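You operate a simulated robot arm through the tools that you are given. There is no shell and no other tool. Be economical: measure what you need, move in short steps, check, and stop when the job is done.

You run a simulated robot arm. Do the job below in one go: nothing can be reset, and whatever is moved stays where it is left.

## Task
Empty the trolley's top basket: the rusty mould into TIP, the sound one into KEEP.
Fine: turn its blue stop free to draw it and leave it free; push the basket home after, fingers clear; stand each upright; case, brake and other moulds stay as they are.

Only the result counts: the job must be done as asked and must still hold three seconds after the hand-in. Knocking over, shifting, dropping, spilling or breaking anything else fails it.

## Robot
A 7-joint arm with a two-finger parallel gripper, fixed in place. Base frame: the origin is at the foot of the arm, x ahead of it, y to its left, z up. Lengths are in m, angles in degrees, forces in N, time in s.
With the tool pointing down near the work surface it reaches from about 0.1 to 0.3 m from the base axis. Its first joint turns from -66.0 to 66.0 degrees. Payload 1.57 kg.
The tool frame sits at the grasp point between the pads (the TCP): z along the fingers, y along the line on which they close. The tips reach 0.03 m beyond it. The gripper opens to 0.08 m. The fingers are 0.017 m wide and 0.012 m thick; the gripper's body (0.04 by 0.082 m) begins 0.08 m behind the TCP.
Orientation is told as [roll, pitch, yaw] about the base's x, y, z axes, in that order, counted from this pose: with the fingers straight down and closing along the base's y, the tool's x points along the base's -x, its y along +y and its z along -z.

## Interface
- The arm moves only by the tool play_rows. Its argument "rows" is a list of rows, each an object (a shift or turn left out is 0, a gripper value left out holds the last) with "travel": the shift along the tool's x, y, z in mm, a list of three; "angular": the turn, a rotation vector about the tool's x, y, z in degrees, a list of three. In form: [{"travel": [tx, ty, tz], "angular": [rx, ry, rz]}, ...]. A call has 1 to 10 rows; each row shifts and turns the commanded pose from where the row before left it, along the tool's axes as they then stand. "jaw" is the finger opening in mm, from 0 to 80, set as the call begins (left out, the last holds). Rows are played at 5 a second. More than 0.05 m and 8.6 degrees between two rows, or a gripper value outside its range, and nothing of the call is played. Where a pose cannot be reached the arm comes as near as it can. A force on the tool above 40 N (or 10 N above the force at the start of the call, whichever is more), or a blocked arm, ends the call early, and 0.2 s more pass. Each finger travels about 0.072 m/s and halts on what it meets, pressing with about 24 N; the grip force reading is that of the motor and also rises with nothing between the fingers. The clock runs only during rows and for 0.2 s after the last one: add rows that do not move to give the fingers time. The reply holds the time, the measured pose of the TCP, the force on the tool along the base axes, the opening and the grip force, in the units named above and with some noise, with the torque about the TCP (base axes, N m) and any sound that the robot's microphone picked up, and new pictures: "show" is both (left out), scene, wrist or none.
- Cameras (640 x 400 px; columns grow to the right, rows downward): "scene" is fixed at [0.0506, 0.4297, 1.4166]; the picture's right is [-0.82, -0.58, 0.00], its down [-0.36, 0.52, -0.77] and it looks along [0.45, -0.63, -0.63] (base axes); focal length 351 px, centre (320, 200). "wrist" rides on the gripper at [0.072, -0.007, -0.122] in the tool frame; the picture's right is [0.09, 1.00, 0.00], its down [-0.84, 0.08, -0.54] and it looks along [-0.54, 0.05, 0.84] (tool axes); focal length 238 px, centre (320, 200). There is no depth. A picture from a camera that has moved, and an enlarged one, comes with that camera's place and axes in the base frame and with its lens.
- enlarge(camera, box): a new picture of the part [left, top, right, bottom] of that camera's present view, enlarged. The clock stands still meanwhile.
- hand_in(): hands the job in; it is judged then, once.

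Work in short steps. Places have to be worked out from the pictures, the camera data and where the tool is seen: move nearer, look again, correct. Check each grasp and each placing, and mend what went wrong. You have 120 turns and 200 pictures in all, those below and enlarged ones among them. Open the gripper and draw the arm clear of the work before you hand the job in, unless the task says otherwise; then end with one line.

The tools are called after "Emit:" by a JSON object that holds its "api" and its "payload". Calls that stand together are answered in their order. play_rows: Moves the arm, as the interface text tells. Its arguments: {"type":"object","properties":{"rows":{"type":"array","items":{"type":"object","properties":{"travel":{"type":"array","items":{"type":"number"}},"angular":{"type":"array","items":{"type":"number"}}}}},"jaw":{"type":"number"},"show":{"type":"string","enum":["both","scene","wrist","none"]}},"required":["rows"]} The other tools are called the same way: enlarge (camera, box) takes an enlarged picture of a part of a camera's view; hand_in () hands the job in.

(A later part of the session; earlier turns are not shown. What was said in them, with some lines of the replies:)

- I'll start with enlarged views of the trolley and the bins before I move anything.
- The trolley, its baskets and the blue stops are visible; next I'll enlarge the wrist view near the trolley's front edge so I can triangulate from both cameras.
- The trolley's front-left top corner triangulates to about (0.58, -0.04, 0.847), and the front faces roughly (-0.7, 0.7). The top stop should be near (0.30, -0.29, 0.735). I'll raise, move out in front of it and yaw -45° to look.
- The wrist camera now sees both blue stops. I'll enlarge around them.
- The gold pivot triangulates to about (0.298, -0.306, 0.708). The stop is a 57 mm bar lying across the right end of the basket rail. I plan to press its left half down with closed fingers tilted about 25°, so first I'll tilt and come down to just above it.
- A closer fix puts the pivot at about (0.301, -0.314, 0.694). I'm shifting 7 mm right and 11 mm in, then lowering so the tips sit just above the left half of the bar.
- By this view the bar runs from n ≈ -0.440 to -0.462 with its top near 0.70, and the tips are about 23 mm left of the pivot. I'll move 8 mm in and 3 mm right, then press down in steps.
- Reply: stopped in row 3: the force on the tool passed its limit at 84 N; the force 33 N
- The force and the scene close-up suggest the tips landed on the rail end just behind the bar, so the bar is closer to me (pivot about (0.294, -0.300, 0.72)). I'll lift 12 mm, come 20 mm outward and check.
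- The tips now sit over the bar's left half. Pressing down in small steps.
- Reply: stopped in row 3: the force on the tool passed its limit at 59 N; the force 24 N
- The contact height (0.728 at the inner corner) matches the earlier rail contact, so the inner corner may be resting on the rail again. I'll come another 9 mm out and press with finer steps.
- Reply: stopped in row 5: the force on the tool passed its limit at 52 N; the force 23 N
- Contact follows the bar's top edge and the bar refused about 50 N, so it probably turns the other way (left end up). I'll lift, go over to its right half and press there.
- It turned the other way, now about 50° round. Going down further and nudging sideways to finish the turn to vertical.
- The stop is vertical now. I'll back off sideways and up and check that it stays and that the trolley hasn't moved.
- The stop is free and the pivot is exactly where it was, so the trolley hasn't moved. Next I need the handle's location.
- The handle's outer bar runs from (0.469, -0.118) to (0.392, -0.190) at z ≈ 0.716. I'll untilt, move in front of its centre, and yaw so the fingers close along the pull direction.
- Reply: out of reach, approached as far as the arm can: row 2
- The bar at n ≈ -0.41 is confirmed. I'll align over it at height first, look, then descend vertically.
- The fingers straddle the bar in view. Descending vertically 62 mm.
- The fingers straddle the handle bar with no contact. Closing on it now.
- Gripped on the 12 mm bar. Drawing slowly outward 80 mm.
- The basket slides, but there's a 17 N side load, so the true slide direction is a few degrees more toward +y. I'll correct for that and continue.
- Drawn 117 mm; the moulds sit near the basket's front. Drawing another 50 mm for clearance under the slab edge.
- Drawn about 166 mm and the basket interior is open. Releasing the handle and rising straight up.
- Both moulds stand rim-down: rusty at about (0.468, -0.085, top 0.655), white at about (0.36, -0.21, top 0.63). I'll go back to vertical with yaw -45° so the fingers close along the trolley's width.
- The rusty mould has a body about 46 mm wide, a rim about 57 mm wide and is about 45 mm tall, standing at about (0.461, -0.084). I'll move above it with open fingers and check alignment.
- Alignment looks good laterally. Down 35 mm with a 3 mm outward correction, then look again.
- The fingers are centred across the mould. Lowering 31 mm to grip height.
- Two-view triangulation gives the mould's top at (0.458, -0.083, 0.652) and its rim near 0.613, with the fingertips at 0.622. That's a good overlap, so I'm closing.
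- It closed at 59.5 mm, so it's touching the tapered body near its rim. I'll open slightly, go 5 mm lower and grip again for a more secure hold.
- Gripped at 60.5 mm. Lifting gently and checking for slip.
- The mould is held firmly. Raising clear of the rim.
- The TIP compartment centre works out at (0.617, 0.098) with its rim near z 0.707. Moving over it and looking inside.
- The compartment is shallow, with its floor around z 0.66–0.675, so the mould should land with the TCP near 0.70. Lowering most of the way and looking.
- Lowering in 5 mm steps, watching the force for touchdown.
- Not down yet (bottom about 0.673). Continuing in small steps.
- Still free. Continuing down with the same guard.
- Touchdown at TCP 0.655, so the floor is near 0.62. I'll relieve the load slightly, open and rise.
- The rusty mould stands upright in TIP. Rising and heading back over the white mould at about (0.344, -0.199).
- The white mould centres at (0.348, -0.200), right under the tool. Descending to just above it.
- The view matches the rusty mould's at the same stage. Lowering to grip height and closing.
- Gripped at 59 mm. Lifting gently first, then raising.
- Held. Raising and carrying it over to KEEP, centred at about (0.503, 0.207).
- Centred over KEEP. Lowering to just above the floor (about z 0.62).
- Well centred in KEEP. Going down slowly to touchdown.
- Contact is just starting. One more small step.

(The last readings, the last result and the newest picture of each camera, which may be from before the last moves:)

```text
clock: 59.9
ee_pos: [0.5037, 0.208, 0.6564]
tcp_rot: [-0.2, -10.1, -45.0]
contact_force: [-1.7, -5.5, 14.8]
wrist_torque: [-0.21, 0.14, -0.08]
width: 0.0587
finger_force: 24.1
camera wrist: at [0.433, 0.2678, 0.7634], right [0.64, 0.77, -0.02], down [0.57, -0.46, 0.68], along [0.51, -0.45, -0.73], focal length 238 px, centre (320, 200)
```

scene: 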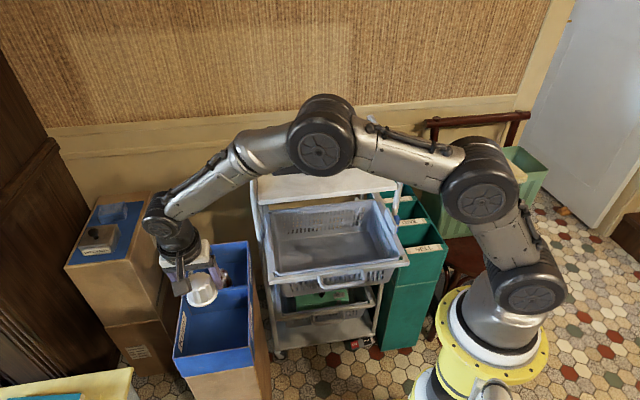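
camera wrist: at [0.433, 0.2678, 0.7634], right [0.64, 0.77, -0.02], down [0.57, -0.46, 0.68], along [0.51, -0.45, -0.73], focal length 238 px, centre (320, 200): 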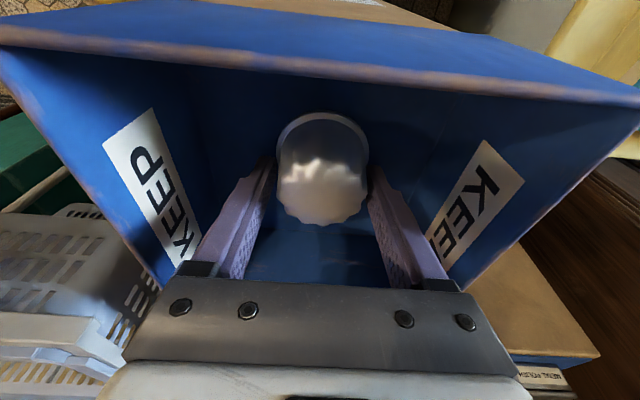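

The mould is seated. Opening and rising.

Emit:
{"api": "play_rows", "payload": {"rows": [{}, {}, {"travel": [-1.7, 0, -9.8]}, {"travel": [-5.2, 0, -29.5]}, {"travel": [-7, 0, -39]}, {"travel": [-7, 0, -39]}, {"travel": [-7, 0, -39]}], "jaw": 78, "show": "both"}}

Emit:
{"api": "enlarge", "payload": {"camera": "scene", "box": [160, 220, 290, 370]}}

```text
clock: 61.5
ee_pos: [0.506, 0.2119, 0.8151]
tcp_rot: [-0.3, -10.1, -44.9]
contact_force: [0.4, -0.4, -0.7]
wrist_torque: [0.01, -0.01, 0.03]
width: 0.0779
finger_force: 0.0
camera wrist: at [0.4358, 0.2705, 0.9228], right [0.64, 0.77, -0.02], down [0.57, -0.46, 0.68], along [0.51, -0.45, -0.73], focal length 238 px, centre (320, 200)
```

scene: 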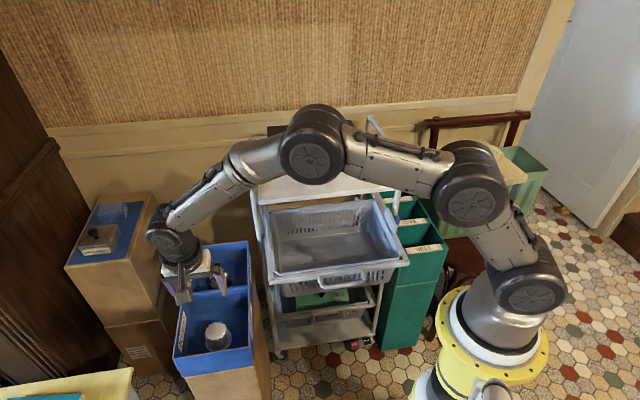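
wrist: 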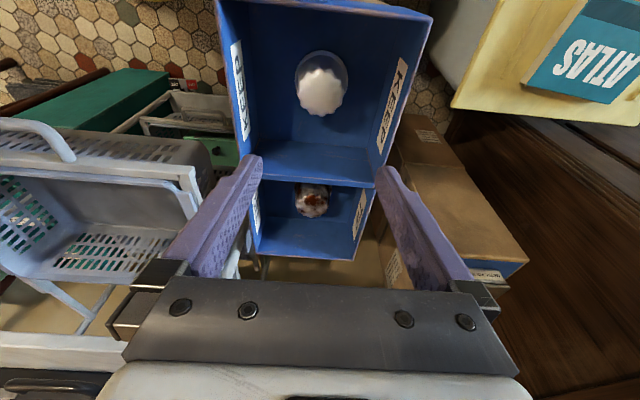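

```text
2.67 times, centred on (225, 295) of scene
camera zoom: at [0.0506, 0.4297, 1.4166], right [-0.82, -0.58, 0.0], down [-0.36, 0.52, -0.77], along [0.45, -0.63, -0.63], focal length 936 px, centre (573, -53)
```

zoom: 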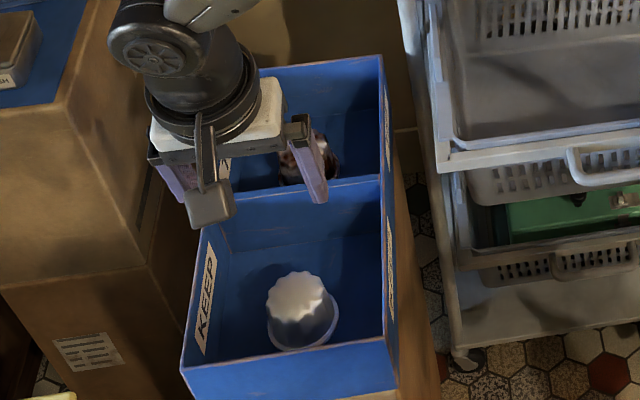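

Both moulds stand upright in their bins. Going back to the drawn handle, with vertical tool and yaw to the earlier grip pose.

Emit:
{"api": "play_rows", "payload": {"rows": [{"angular": [0, 5, 0]}, {"angular": [0, 5, 0]}, {"travel": [-4.6, -44.2, -5]}, {"travel": [-4.6, -44.2, -5]}, {"travel": [-4.6, -44.2, -5]}, {"travel": [-4.6, -44.2, -5]}, {"travel": [-4.6, -44.2, -5]}, {"travel": [-4.6, -44.2, -5]}, {"travel": [-4.6, -44.2, -5]}], "jaw": 30, "show": "none"}}

Emit:
{"api": "play_rows", "payload": {"rows": [{"angular": [0, 0, -8.5]}, {"angular": [0, 0, -8.5]}, {"angular": [0, 0, -8.5]}, {"angular": [0, 0, -8.5]}, {"angular": [0, 0, -8.5]}, {"angular": [0, 0, -8.5]}, {"angular": [0, 0, -8.5]}, {"angular": [0, 0, -8.5]}, {"angular": [0, 0, -8.5]}, {"angular": [0, 0, -8.5]}], "show": "none"}}

Emit:
{"api": "play_rows", "payload": {"rows": [{"angular": [0, 0, -5.5]}, {"angular": [7.5, 0, 0]}, {"angular": [7.5, 0, 0]}], "show": "both"}}

```text
clock: 63.5
ee_pos: [0.3073, -0.0315, 0.8488]
tcp_rot: [-0.2, 0.0, -45.0]
contact_force: [-0.4, 0.6, -0.8]
wrist_torque: [0.01, 0.02, 0.02]
width: 0.0301
finger_force: 0.1
```

```text
clock: 65.7
ee_pos: [0.3077, -0.0337, 0.85]
tcp_rot: [-0.2, 0.2, 40.2]
contact_force: [-0.4, 0.8, -0.2]
wrist_torque: [0.01, 0.0, -0.03]
width: 0.03
finger_force: 0.0
```

```text
clock: 66.5
ee_pos: [0.307, -0.0338, 0.851]
tcp_rot: [-15.2, 0.3, 45.6]
contact_force: [0.5, -1.2, 0.5]
wrist_torque: [-0.02, -0.02, -0.01]
width: 0.0301
finger_force: 0.1
camera wrist: at [0.2388, -0.067, 0.9701], right [-0.75, 0.61, -0.26], down [0.43, 0.75, 0.5], along [0.5, 0.26, -0.83], focal length 238 px, centre (320, 200)
```

scene: 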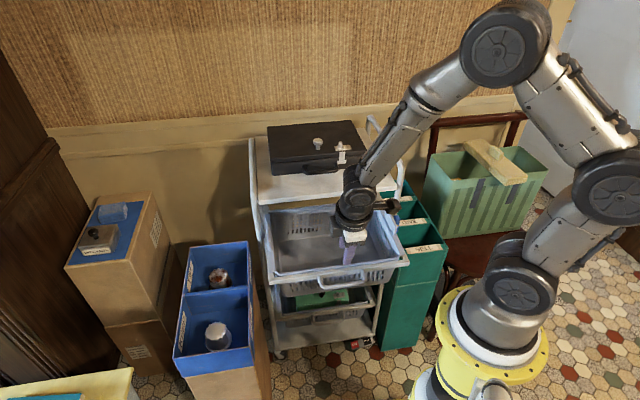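
wrist: 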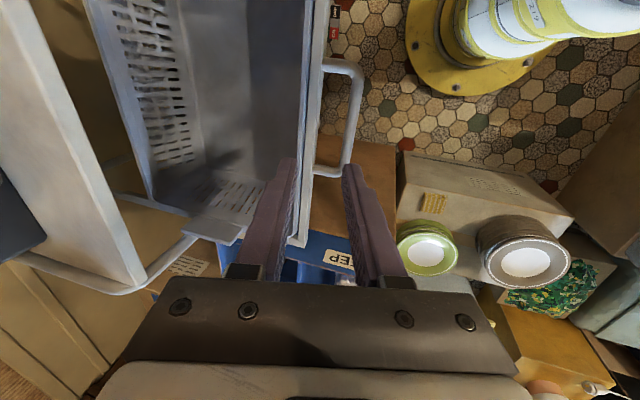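

Same view as when I released the handle. Descending vertically onto it.

Emit:
{"api": "play_rows", "payload": {"rows": [{"travel": [0, 8, 30]}, {"travel": [0, 8, 30]}, {"travel": [0, 8, 30]}, {"travel": [0, 8, 30]}], "show": "wrist"}}

Emit:
{"api": "play_rows", "payload": {"rows": [{}, {}, {}], "jaw": 0, "show": "none"}}

```text
clock: 67.5
ee_pos: [0.3068, -0.0339, 0.7268]
tcp_rot: [-15.1, 0.3, 45.6]
contact_force: [0.2, -0.4, -0.6]
wrist_torque: [0.01, 0.01, 0.02]
width: 0.0301
finger_force: 0.1
camera wrist: at [0.2376, -0.0682, 0.8452], right [-0.75, 0.61, -0.26], down [0.43, 0.75, 0.5], along [0.5, 0.26, -0.83], focal length 238 px, centre (320, 200)
```

wrist: 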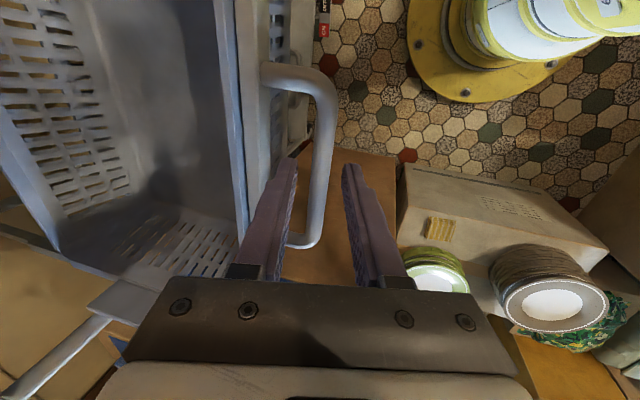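

```text
clock: 68.3
ee_pos: [0.3054, -0.0357, 0.7262]
tcp_rot: [-15.1, 0.3, 45.5]
contact_force: [2.0, 0.4, 0.1]
wrist_torque: [0.14, -0.12, -0.31]
width: 0.0117
finger_force: 24.5
```

Gripped. Pushing home along the measured slide line.

Emit:
{"api": "play_rows", "payload": {"rows": [{"travel": [0.1, -5, 1.3]}, {"travel": [0.3, -14.5, 3.9]}, {"travel": [0.3, -14.5, 3.9]}, {"travel": [0.3, -14.5, 3.9]}, {"travel": [0.3, -14.5, 3.9]}, {"travel": [0.3, -14.5, 3.9]}, {"travel": [0.3, -14.5, 3.9]}], "show": "none"}}

Emit:
{"api": "play_rows", "payload": {"rows": [{"travel": [0.3, -14.5, 3.9]}, {"travel": [0.3, -14.5, 3.9]}, {"travel": [0.2, -9.66, 2.6]}], "show": "both"}}

```text
clock: 69.9
ee_pos: [0.3723, -0.1024, 0.7277]
tcp_rot: [-14.8, 0.5, 45.5]
contact_force: [-1.6, 0.2, 0.6]
wrist_torque: [-0.01, 0.05, -0.31]
width: 0.0117
finger_force: 24.6
```

```text
clock: 70.7
ee_pos: [0.4031, -0.1324, 0.7273]
tcp_rot: [-15.2, 0.4, 45.3]
contact_force: [-11.1, -11.6, 6.6]
wrist_torque: [-0.14, 0.1, -0.45]
width: 0.012
finger_force: 24.3
camera wrist: at [0.3344, -0.1649, 0.8466], right [-0.75, 0.61, -0.26], down [0.44, 0.75, 0.5], along [0.5, 0.26, -0.83], focal length 238 px, centre (320, 200)
```

scene: 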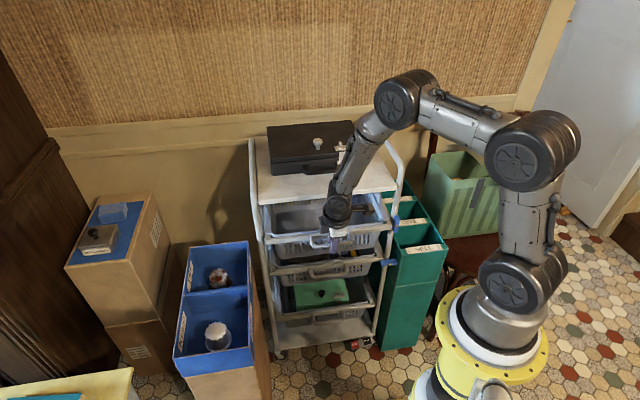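
wrist: 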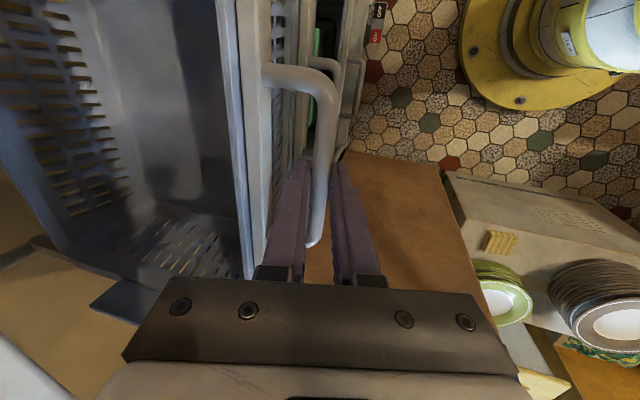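

27 mm remain, with some side load. I'll shift 2 mm toward it and keep pushing in small steps.

Emit:
{"api": "play_rows", "payload": {"rows": [{"travel": [2, 0, 0]}, {"travel": [0.3, -7.7, 2.1]}, {"travel": [0.3, -7.7, 2.1]}, {"travel": [0.2, -5.8, 1.6]}], "show": "none"}}

Emit:
{"api": "play_rows", "payload": {"rows": [{"travel": [0.1, -2.9, 0.8]}, {"travel": [0.1, -2.9, 0.8]}, {}], "show": "scene"}}

Emit:
{"api": "enlarge", "payload": {"camera": "scene", "box": [360, 195, 430, 245]}}

```text
clock: 71.7
ee_pos: [0.4168, -0.1477, 0.7275]
tcp_rot: [-15.4, 0.1, 45.7]
contact_force: [12.1, 12.6, -0.1]
wrist_torque: [0.28, -0.3, -0.32]
width: 0.0121
finger_force: 24.3
```

```text
clock: 72.5
ee_pos: [0.4193, -0.1535, 0.7274]
tcp_rot: [-15.2, 0.2, 45.6]
contact_force: [12.4, 12.1, 0.2]
wrist_torque: [0.23, -0.24, -0.27]
width: 0.0121
finger_force: 24.3
```

scene: 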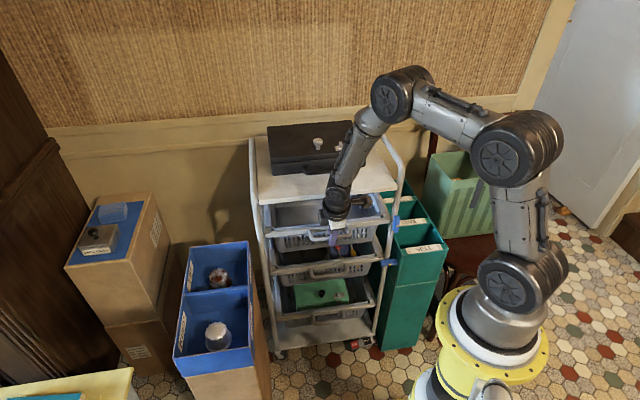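

```text
8.00 times, centred on (395, 220) of scene
camera zoom: at [0.0509, 0.4299, 1.4166], right [-0.82, -0.58, 0.0], down [-0.36, 0.52, -0.77], along [0.45, -0.63, -0.63], focal length 2809 px, centre (-280, 40)
```

zoom: 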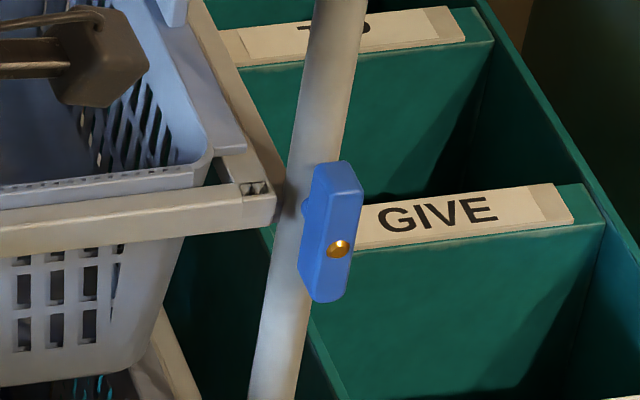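

About 2 mm short of home. Relaxing the side load and pushing until the end stop is felt.

Emit:
{"api": "play_rows", "payload": {"rows": [{"travel": [-1.2, 0, 0]}, {"travel": [0, -1.9, 0.5]}, {"travel": [0, -1.9, 0.5]}, {"travel": [0, -1.9, 0.5]}, {}], "show": "none"}}

Emit:
{"api": "enlarge", "payload": {"camera": "scene", "box": [360, 195, 430, 245]}}

```text
clock: 73.7
ee_pos: [0.4212, -0.1558, 0.7247]
tcp_rot: [-14.9, 0.6, 45.6]
contact_force: [-13.0, 15.0, 12.8]
wrist_torque: [0.14, 0.15, -0.31]
width: 0.012
finger_force: 23.5
```

```text
8.00 times, centred on (395, 220) of scene
camera zoom: at [0.0502, 0.4301, 1.4165], right [-0.82, -0.58, 0.0], down [-0.36, 0.52, -0.77], along [0.45, -0.63, -0.63], focal length 2809 px, centre (-280, 40)
```

zoom: 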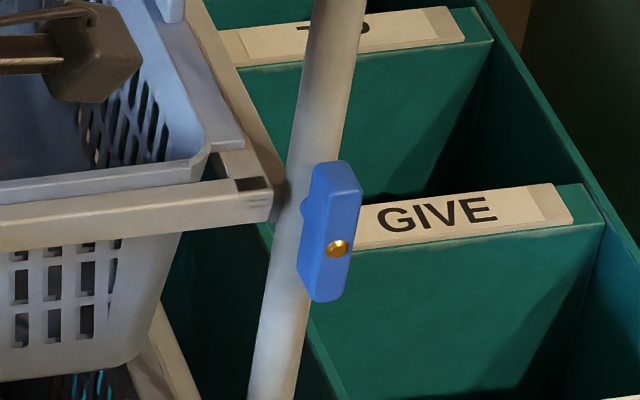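

20 N outward reaction and the rail end matches its original position, so the basket is home. Easing off, opening and rising straight up.

Emit:
{"api": "play_rows", "payload": {"rows": [{"travel": [0, 1, -0.3]}, {}], "show": "none"}}

Emit:
{"api": "play_rows", "payload": {"rows": [{}, {}, {}], "jaw": 28, "show": "wrist"}}

```text
clock: 74.3
ee_pos: [0.4216, -0.1563, 0.7254]
tcp_rot: [-14.7, 0.5, 45.5]
contact_force: [-4.4, 4.4, 0.3]
wrist_torque: [-0.16, 0.27, -0.45]
width: 0.0118
finger_force: 24.0
```

```text
clock: 75.1
ee_pos: [0.4233, -0.1568, 0.7287]
tcp_rot: [-15.0, 0.3, 45.4]
contact_force: [-0.3, -0.1, -0.6]
wrist_torque: [-0.02, 0.01, 0.0]
width: 0.0278
finger_force: 0.1
camera wrist: at [0.3556, -0.1893, 0.8469], right [-0.75, 0.61, -0.26], down [0.43, 0.75, 0.5], along [0.5, 0.26, -0.83], focal length 238 px, centre (320, 200)
```

wrist: 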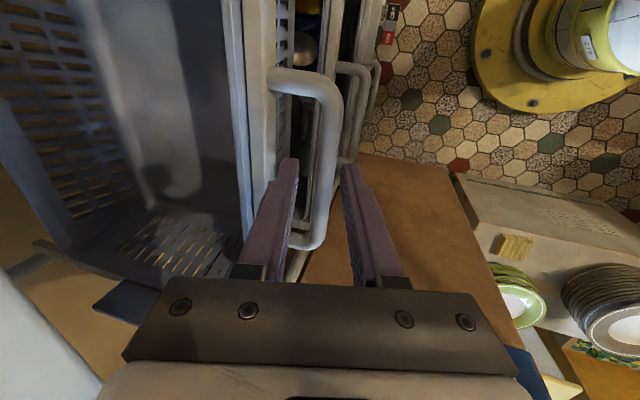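

Released with no force. Rising vertically clear of the handle, then drawing back.

Emit:
{"api": "play_rows", "payload": {"rows": [{"travel": [0, -2.6, -9.9]}, {"travel": [0, -5.3, -19.8]}, {"travel": [0, -5.3, -19.8]}, {"travel": [0, -8, -29.8]}, {"travel": [0, -8, -29.8]}, {"travel": [0, 38.6, -10.4]}, {"travel": [0, 38.6, -10.4]}], "show": "both"}}

Emit:
{"api": "enlarge", "payload": {"camera": "scene", "box": [240, 100, 420, 260]}}

Emit:
{"api": "enlarge", "payload": {"camera": "scene", "box": [360, 195, 430, 245]}}

Emit:
{"api": "enlarge", "payload": {"camera": "scene", "box": [160, 220, 290, 370]}}

```text
clock: 76.7
ee_pos: [0.3683, -0.0996, 0.8406]
tcp_rot: [-15.0, 0.3, 45.6]
contact_force: [-0.9, -0.7, 0.2]
wrist_torque: [-0.01, -0.04, 0.02]
width: 0.0282
finger_force: 0.1
camera wrist: at [0.2995, -0.133, 0.9604], right [-0.75, 0.61, -0.26], down [0.43, 0.75, 0.5], along [0.5, 0.26, -0.83], focal length 238 px, centre (320, 200)
```

scene: 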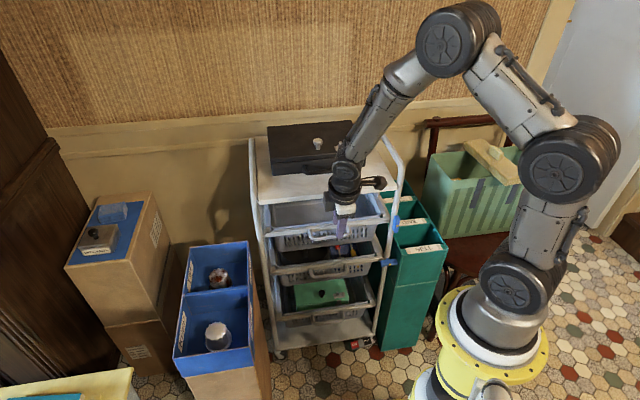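
wrist: 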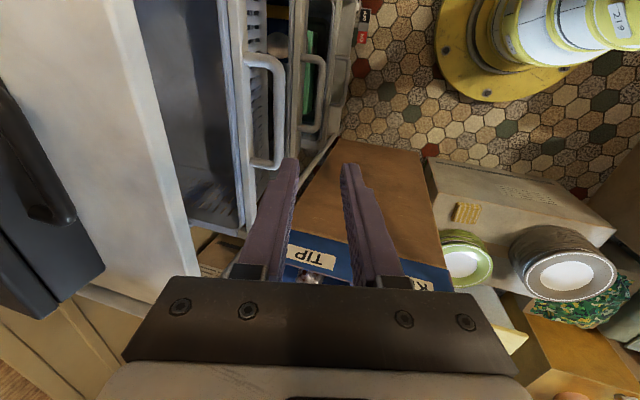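

```text
2.50 times, centred on (330, 180) of scene
camera zoom: at [0.0507, 0.4297, 1.4166], right [-0.82, -0.58, 0.0], down [-0.36, 0.52, -0.77], along [0.45, -0.63, -0.63], focal length 878 px, centre (295, 250)
```

zoom: 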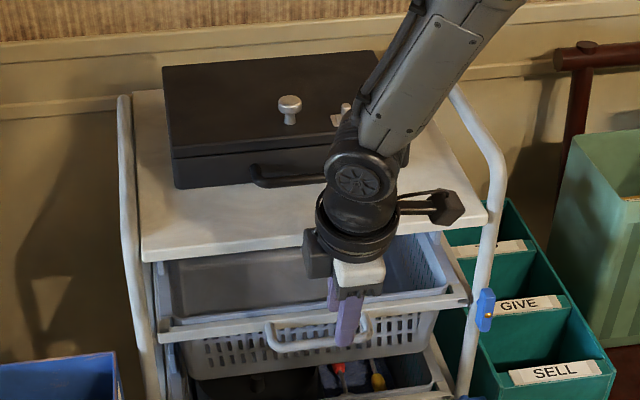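

```text
8.00 times, centred on (395, 220) of scene
camera zoom: at [0.0507, 0.4297, 1.4166], right [-0.82, -0.58, 0.0], down [-0.36, 0.52, -0.77], along [0.45, -0.63, -0.63], focal length 2809 px, centre (-280, 40)
```

zoom: 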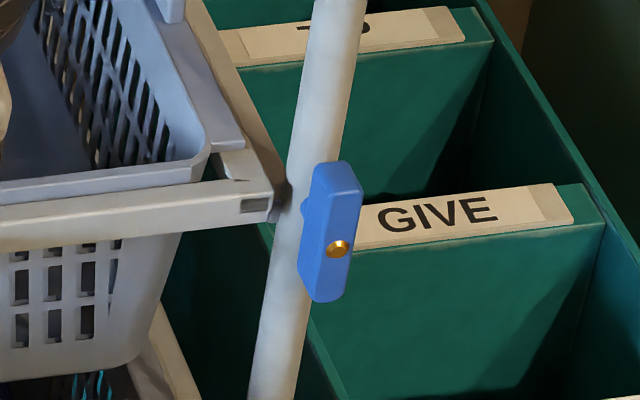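

```text
2.67 times, centred on (225, 295) of scene
camera zoom: at [0.0507, 0.4297, 1.4166], right [-0.82, -0.58, 0.0], down [-0.36, 0.52, -0.77], along [0.45, -0.63, -0.63], focal length 936 px, centre (573, -53)
```

zoom: 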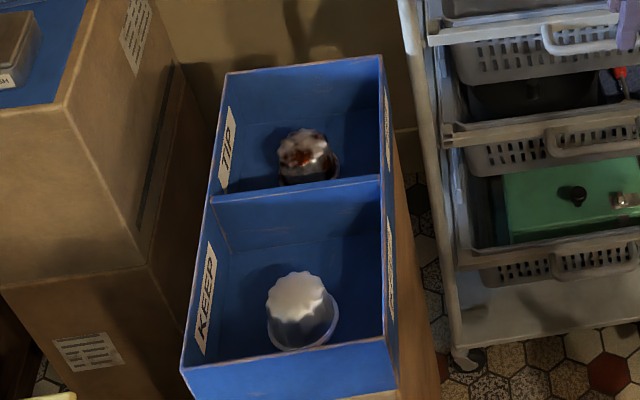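

The basket is home, the stop is free, both moulds stand upright, and the case and brake are untouched. Opening fully and drawing the arm well clear.

Emit:
{"api": "play_rows", "payload": {"rows": [{"travel": [0, -10, -40]}, {"travel": [0, -10, -40]}, {"travel": [0, 20, -40]}, {"travel": [0, 20, -30]}, {}], "jaw": 80, "show": "scene"}}

```text
clock: 77.9
ee_pos: [0.3243, -0.0563, 0.9792]
tcp_rot: [-15.1, 0.3, 45.5]
contact_force: [0.4, 0.4, 0.0]
wrist_torque: [-0.04, 0.02, -0.01]
width: 0.08
finger_force: 0.0
```

scene: 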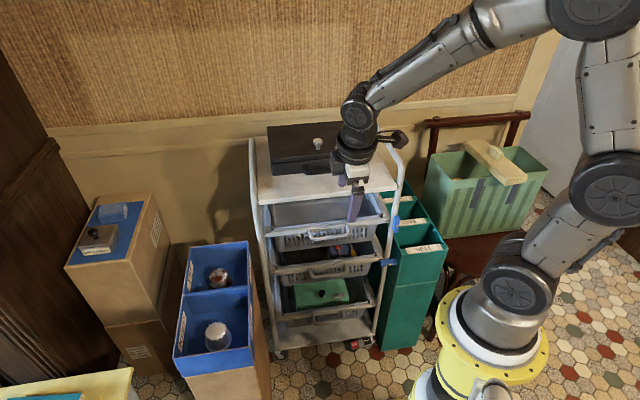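

The arm is clear and everything holds, so I'm handing in.

Emit:
{"api": "hand_in", "payload": {}}

```text
The job is handed in.
```

The top basket is empty and pushed home with its blue stop left free; the rusty mould stands upright in TIP and the sound one in KEEP, and the pictures show the case, brake and everything else as they were.
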